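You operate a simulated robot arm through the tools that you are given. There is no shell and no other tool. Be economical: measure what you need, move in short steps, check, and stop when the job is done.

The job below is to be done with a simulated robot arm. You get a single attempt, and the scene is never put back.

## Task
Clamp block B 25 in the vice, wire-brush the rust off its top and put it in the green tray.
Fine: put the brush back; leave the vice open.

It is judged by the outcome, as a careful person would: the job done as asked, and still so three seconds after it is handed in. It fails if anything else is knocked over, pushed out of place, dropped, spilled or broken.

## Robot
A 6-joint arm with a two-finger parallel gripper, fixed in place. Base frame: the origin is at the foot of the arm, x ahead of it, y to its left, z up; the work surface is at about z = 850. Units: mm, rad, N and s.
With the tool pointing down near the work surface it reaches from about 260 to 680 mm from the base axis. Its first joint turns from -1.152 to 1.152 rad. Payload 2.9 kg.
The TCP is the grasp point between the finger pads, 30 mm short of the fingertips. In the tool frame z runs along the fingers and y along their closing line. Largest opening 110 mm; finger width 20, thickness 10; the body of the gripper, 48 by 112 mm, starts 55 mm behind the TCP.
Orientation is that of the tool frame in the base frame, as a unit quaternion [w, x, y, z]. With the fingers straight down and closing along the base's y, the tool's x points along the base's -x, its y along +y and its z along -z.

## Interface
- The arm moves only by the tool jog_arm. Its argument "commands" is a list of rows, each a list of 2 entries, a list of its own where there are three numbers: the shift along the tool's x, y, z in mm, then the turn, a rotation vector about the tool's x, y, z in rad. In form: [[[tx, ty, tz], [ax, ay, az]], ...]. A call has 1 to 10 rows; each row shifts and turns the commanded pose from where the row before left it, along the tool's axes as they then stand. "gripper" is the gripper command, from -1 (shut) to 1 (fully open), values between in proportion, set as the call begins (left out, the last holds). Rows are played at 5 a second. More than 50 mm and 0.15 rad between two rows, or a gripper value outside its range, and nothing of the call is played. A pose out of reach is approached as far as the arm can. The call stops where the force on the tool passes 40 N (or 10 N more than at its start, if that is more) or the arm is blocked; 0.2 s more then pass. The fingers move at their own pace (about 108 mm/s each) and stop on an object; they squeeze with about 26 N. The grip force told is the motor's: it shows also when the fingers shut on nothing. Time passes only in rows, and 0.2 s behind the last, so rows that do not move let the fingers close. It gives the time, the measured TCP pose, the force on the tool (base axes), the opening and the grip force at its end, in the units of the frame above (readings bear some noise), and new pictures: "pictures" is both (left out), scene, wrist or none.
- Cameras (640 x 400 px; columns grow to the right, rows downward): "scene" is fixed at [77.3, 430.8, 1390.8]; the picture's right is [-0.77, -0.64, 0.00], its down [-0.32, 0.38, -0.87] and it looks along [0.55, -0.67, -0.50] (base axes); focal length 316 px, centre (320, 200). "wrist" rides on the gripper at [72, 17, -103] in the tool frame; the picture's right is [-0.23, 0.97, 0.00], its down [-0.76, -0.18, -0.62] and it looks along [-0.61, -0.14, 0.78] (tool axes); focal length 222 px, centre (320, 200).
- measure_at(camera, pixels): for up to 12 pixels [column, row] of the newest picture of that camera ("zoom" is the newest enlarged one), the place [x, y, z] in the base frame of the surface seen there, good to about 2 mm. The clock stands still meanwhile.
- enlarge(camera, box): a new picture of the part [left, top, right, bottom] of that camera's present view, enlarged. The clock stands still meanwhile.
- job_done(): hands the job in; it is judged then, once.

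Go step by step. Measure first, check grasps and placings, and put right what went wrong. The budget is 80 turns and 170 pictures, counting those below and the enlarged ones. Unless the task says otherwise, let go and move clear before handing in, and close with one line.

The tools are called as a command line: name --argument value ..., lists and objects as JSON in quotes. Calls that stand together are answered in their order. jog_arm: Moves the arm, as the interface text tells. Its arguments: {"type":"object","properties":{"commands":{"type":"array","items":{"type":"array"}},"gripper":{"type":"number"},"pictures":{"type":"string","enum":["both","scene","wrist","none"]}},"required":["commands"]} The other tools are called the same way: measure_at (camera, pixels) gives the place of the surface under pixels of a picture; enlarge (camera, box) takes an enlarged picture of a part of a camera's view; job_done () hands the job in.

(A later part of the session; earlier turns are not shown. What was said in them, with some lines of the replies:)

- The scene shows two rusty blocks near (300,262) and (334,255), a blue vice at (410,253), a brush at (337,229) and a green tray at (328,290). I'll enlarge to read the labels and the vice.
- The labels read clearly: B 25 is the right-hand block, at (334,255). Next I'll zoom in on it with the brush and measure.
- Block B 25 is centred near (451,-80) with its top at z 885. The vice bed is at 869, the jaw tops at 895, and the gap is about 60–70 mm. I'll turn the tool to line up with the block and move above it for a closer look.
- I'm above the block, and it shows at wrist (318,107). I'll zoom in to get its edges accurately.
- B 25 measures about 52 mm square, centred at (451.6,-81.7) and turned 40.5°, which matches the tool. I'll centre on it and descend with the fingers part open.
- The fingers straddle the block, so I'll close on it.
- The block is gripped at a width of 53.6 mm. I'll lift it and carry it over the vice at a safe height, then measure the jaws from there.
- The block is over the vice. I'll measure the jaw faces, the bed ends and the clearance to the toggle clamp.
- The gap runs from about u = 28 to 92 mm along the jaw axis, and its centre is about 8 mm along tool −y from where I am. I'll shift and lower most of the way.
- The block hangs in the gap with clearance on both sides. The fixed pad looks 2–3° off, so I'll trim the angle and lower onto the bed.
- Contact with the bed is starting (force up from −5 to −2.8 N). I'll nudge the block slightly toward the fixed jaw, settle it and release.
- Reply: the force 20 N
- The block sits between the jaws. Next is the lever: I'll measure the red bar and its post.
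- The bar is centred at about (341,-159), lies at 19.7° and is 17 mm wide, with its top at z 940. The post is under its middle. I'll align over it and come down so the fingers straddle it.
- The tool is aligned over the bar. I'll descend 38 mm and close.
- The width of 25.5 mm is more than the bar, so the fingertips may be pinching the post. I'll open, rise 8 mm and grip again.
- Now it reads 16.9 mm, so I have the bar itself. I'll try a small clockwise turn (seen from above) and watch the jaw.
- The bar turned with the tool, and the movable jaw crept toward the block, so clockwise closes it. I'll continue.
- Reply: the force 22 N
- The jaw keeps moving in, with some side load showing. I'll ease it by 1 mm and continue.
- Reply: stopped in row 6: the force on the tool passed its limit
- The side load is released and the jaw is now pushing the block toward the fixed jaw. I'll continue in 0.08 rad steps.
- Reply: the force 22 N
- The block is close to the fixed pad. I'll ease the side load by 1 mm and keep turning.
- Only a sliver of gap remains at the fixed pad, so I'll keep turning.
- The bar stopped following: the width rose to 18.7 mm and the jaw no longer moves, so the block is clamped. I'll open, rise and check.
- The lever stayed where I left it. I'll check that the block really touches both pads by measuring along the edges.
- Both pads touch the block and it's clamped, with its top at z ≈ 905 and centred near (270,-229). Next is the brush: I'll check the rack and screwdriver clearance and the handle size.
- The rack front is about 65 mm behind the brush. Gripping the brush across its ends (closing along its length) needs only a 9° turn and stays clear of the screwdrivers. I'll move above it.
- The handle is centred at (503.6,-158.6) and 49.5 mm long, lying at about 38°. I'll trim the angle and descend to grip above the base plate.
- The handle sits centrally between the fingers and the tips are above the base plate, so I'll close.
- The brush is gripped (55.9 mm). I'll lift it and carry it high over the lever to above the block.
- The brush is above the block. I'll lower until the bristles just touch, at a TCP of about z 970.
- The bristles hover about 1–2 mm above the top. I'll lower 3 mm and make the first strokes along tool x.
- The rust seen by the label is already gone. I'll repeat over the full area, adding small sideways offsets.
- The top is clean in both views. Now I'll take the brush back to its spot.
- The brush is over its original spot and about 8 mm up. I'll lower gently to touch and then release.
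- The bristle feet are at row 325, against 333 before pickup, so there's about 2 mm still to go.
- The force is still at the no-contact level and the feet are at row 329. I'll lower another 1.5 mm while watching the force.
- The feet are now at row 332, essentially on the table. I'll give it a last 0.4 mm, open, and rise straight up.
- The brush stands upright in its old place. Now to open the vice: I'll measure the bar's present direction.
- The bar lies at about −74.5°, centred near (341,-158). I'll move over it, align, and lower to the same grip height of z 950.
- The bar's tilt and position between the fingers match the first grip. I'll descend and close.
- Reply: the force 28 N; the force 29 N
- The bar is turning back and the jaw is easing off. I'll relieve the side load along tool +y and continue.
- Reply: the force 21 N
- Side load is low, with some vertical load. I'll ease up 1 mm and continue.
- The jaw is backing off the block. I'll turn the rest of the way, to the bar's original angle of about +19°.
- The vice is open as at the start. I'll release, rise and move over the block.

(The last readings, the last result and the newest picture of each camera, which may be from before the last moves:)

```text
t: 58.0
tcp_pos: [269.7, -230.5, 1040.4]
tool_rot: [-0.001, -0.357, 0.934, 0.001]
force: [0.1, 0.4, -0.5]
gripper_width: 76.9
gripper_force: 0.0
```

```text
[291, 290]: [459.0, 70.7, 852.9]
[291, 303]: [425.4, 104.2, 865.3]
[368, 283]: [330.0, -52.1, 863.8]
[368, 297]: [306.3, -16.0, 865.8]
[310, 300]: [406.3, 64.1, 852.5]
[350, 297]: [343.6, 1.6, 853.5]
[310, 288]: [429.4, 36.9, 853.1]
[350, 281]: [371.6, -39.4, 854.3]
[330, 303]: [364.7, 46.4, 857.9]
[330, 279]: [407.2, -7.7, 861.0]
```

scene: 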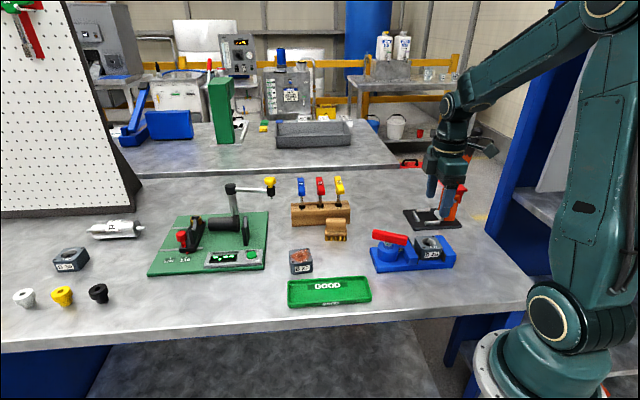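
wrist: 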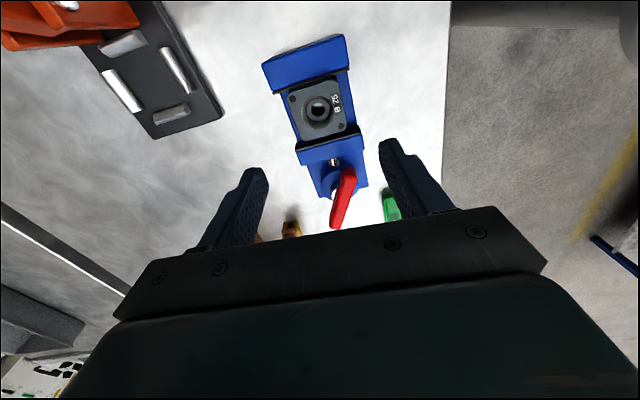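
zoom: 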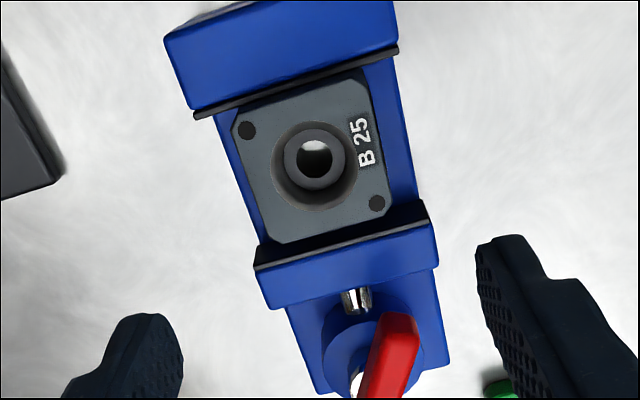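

The block's corner holes give a centre of (270.7,-232.7) at about 45°. I'll trim the position and angle, then descend around it.

jog_arm --commands '[[[0.9, -2.2, 0], [0, 0, -0.05]], [[0, 0, 45], [0, 0, 0]], [[0, 0, 40], [0, 0, 0]], [[0, 0, 30], [0, 0, 0]], [[0, 0, 19], [0, 0, 0]], [[0, 0, 0], [0, 0, 0]]]'

enlarge --camera "scene" --box '[360, 190, 464, 280]'

```text
t: 59.4
tcp_pos: [270.0, -232.4, 908.2]
tool_rot: [-0.001, -0.379, 0.925, 0.001]
force: [0.4, 0.0, 0.6]
gripper_width: 77.1
gripper_force: 0.1
```

scene: 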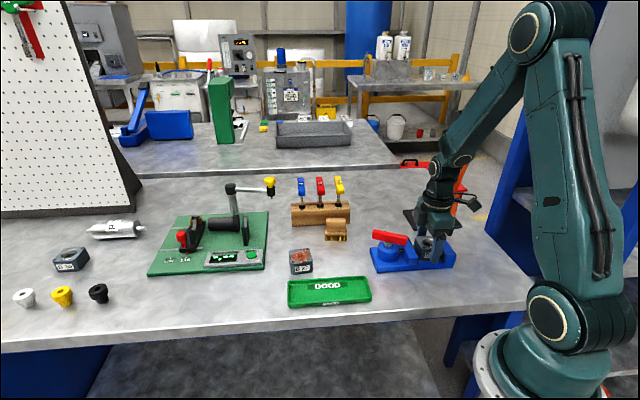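
wrist: 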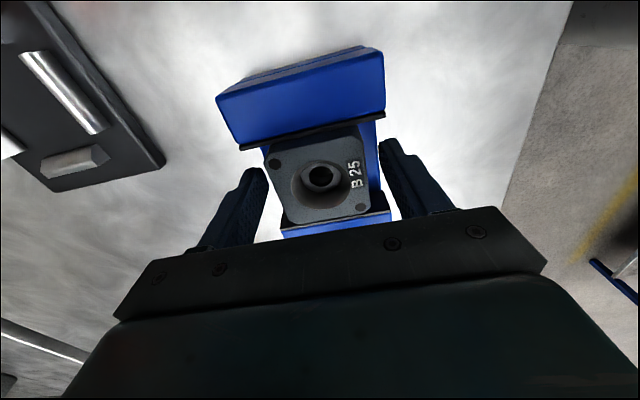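

```text
4.44 times, centred on (412, 235) of scene
```

zoom: 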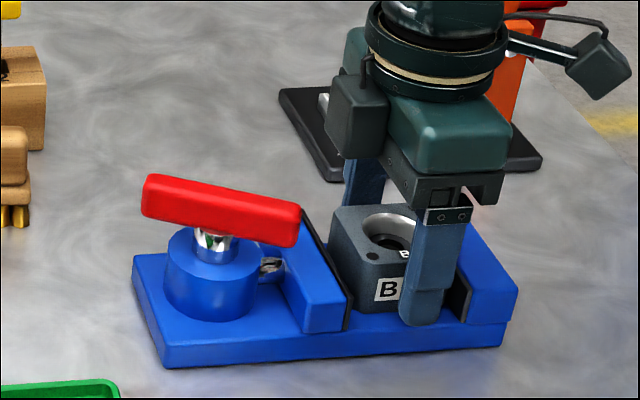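

The fingers straddle the block. I'll grip it, ease away from the fixed pad and lift.

jog_arm --commands '[[[0, 0, 1], [0, 0, 0]], [[0, 0, 0], [0, 0, 0]], [[0, 0, 0], [0, 0, 0]], [[0, 0, 0], [0, 0, 0]]]' --gripper -1 --pictures "none"

jog_arm --commands '[[[0, 0, -2], [0, 0, 0]], [[-3, 0, -2], [0, 0, 0]], [[0, 0, -30], [0, 0, 0]], [[0, 0, -45], [0, 0, 0]], [[0, 0, -45], [0, 0, 0]], [[0, 0, 0], [0, 0, 0]]]'

enlarge --camera "scene" --box '[280, 265, 380, 315]'

```text
t: 60.4
tcp_pos: [271.3, -232.3, 907.8]
tool_rot: [0.0, -0.38, 0.925, 0.0]
force: [-5.0, -2.2, 19.1]
gripper_width: 54.2
gripper_force: 25.9
```

```text
t: 61.8
tcp_pos: [273.3, -229.0, 1030.9]
tool_rot: [-0.001, -0.38, 0.925, 0.002]
force: [0.6, -0.6, -4.2]
gripper_width: 53.8
gripper_force: 26.1
```

scene: 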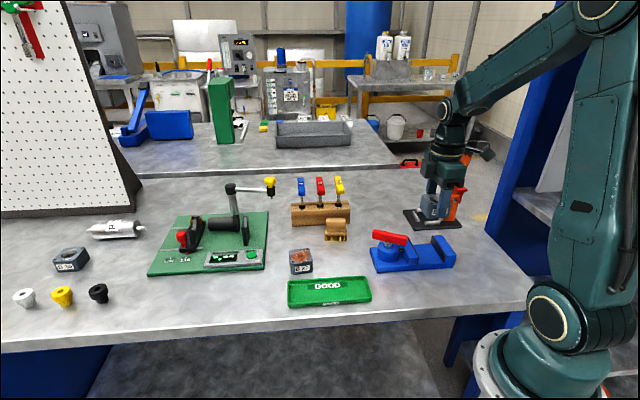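
wrist: 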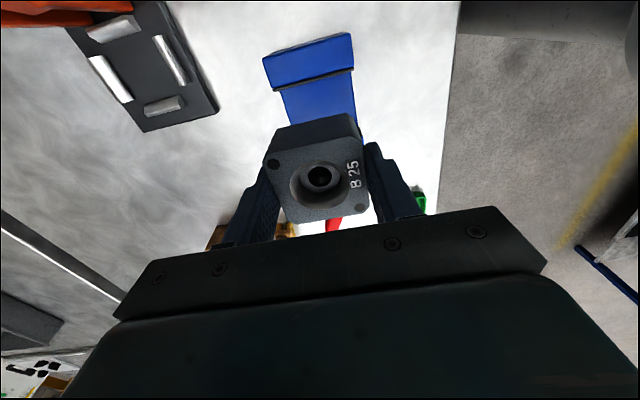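

```text
6.40 times, centred on (330, 290) of scene
```

zoom: 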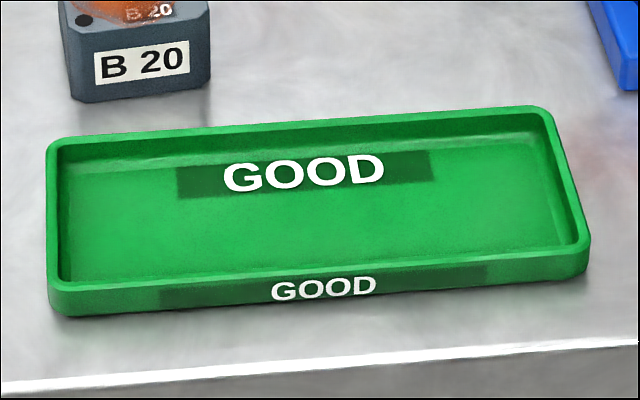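

The block is lifted cleanly. I'll measure the tray's rim and floor.

measure_at --camera "zoom" --pixels '[[150, 132], [300, 122], [450, 112], [150, 284], [320, 273], [500, 260], [53, 210], [570, 180], [200, 160], [200, 272], [400, 145], [400, 260]]'

```text
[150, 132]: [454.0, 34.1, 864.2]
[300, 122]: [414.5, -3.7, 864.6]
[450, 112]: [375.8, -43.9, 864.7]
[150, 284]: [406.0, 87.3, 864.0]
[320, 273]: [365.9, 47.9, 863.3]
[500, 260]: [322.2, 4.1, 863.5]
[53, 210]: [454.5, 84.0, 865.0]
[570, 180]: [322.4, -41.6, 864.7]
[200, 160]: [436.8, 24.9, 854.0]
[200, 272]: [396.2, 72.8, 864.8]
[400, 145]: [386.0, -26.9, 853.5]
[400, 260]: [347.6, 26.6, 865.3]
```

The tray is centred at (389,20), lies at 45°, and has about 67 mm of inner width. I'll carry the block there high up and turn it 90°, so that the fingers lie along the tray's length.

jog_arm --commands '[[[-43, 16, 0], [0, 0, 0]], [[-43, 16, 0], [0, 0, 0]], [[-43, 16, 0], [0, 0, 0]], [[-43, 16, 0], [0, 0, 0]], [[-43, 16, 0], [0, 0, 0]], [[-43, 16, 0], [0, 0, 0]], [[0, 0, 0], [0, 0, 0.1427]], [[0, 0, 0], [0, 0, 0.1427]], [[0, 0, 0], [0, 0, 0.1427]], [[0, 0, 0], [0, 0, 0.1427]]]' --pictures "none"

jog_arm --commands '[[[0, 0, 0], [0, 0, 0.1427]], [[0, 0, 0], [0, 0, 0.1427]], [[0, 0, 0], [0, 0, 0.1427]], [[0, 0, 0], [0, 0, 0.1427]], [[0, 0, 0], [0, 0, 0.1427]], [[0, 0, 0], [0, 0, 0.1427]], [[0, 0, 0], [0, 0, 0.1427]], [[0, 0, 30], [0, 0, 0]], [[0, 0, 0], [0, 0, 0]]]'

enlarge --camera "scene" --box '[250, 210, 390, 320]'

```text
t: 64.0
tcp_pos: [388.9, 21.2, 1030.5]
tool_rot: [-0.001, -0.102, 0.995, 0.001]
force: [-0.3, -0.1, -4.8]
gripper_width: 54.0
gripper_force: 25.8
```

```text
t: 66.0
tcp_pos: [389.0, 22.3, 1001.3]
tool_rot: [0.0, 0.385, 0.923, 0.0]
force: [0.2, -0.1, -5.8]
gripper_width: 54.0
gripper_force: 26.8
```

scene: 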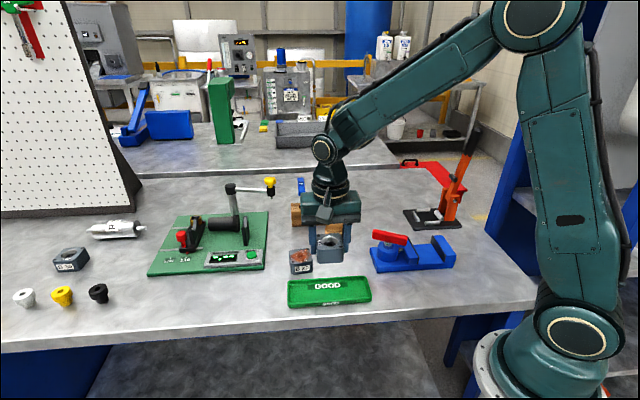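
wrist: 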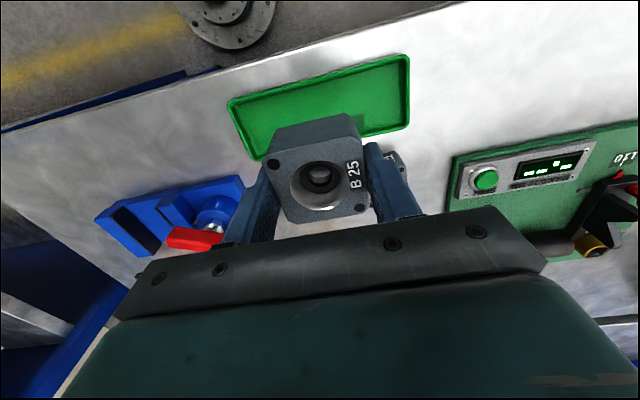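

```text
3.64 times, centred on (320, 265) of scene
```

zoom: 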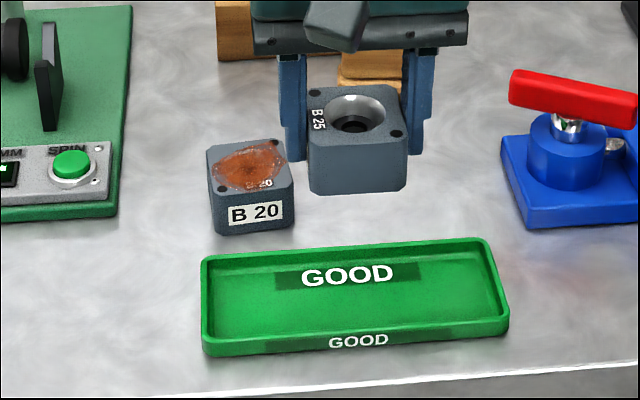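

The block hangs above the tray with matching orientation. I'll descend to just above the floor.

jog_arm --commands '[[[-1, 0, 0], [0, 0, 0]], [[0, 0, 40], [0, 0, 0]], [[0, 0, 35], [0, 0, 0]], [[0, 0, 20], [0, 0, 0]], [[0, 0, 8], [0, 0, 0]], [[0, 0, 0], [0, 0, 0]]]'

enlarge --camera "scene" --box '[280, 240, 380, 315]'

```text
t: 67.4
tcp_pos: [388.7, 20.5, 897.4]
tool_rot: [-0.001, 0.385, 0.923, 0.0]
force: [0.5, 0.4, -4.0]
gripper_width: 53.8
gripper_force: 25.9
```

scene: 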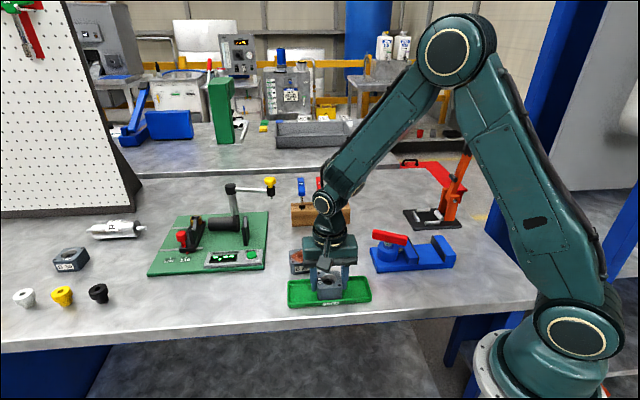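
wrist: 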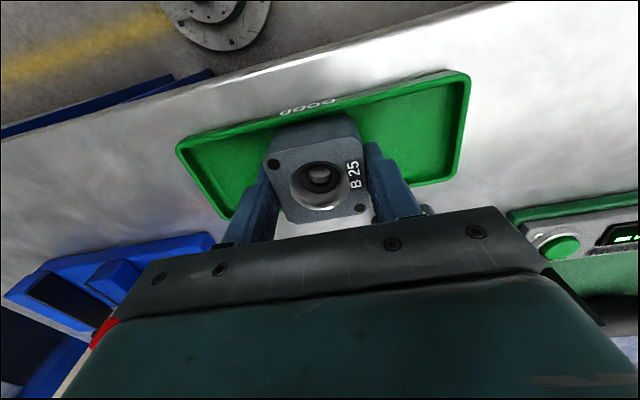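

```text
5.33 times, centred on (330, 278) of scene
```

zoom: 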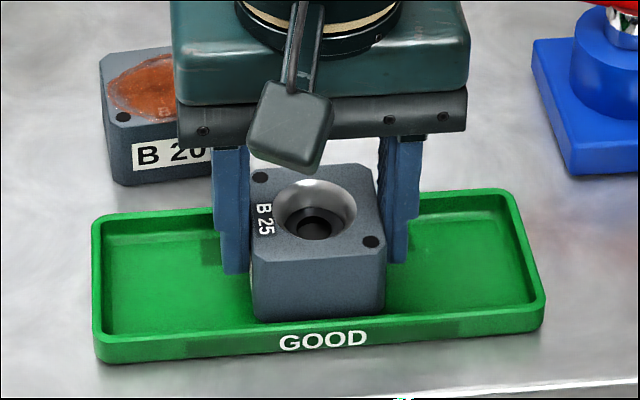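

The block is inside the tray between both rims, a few mm above the floor. I'll lower it gently to contact.

jog_arm --commands '[[[0, 0, 3], [0, 0, 0]], [[0, 0, 1.5], [0, 0, 0]], [[0, 0, 1], [0, 0, 0]], [[0, 0, 0], [0, 0, 0]]]' --pictures "none"

enlarge --camera "scene" --box '[280, 240, 380, 315]'

```text
t: 68.4
tcp_pos: [390.0, 20.5, 892.0]
tool_rot: [-0.002, 0.385, 0.923, 0.0]
force: [0.7, 0.3, -4.7]
gripper_width: 54.0
gripper_force: 25.7
```

```text
5.33 times, centred on (330, 278) of scene
```

zoom: 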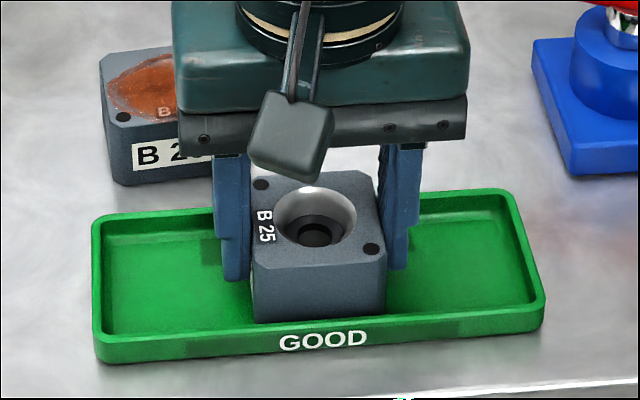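

The force still shows the block's weight, so it hasn't touched yet. I'll go a little lower.

jog_arm --commands '[[[0, 0, 0.8], [0, 0, 0]], [[0, 0, 0.8], [0, 0, 0]], [[0, 0, 0], [0, 0, 0]]]' --pictures "none"

```text
t: 69.2
tcp_pos: [389.8, 21.9, 890.6]
tool_rot: [-0.001, 0.385, 0.923, -0.001]
force: [-2.5, 1.1, 7.6]
gripper_width: 54.0
gripper_force: 26.0
```

The force rose to +7.6 N, so the block is resting on the floor. I'll open slightly, rise and check.

jog_arm --commands '[[[0, 0, 0], [0, 0, 0]], [[0, 0, 0], [0, 0, 0]], [[0, 0, -35], [0, 0, 0]], [[0, 0, -45], [0, 0, 0]], [[0, 0, -45], [0, 0, 0]], [[0, 0, -45], [0, 0, 0]], [[0, 0, 0], [0, 0, 0]]]' --gripper 0.3

enlarge --camera "scene" --box '[270, 190, 470, 315]'

```text
t: 70.8
tcp_pos: [392.1, 18.3, 1058.5]
tool_rot: [-0.002, 0.386, 0.923, 0.0]
force: [0.4, -0.5, 0.8]
gripper_width: 71.6
gripper_force: 0.1
```

scene: 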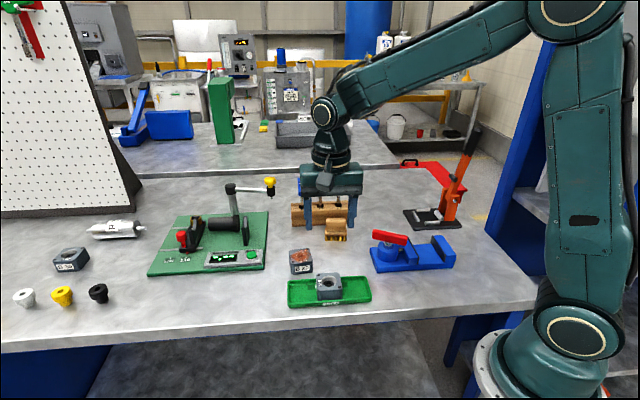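
wrist: 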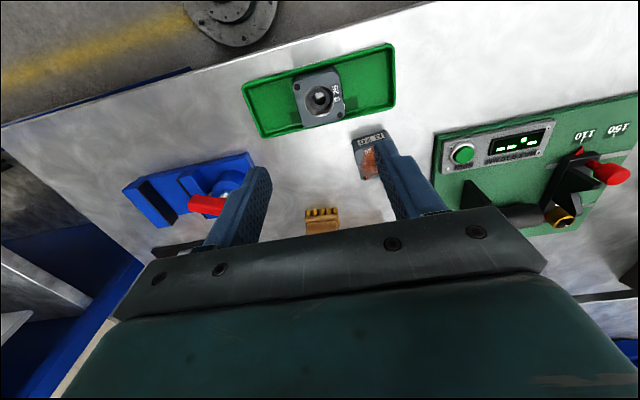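

```text
3.20 times, centred on (370, 252) of scene
```

zoom: 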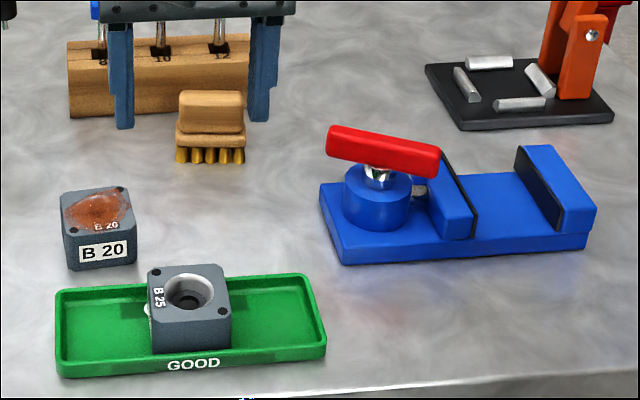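

B 25 sits flat and clean in the green tray. The brush is back in its place, the vice is open, nothing else has moved, and the arm is clear, so I'm handing in.

job_done

```text
The job is handed in.
```

Block B 25 was clamped in the vice, wire-brushed clean on top and put in the green tray; the brush is back in its place within a millimetre or two, the vice is open, and the job is handed in.
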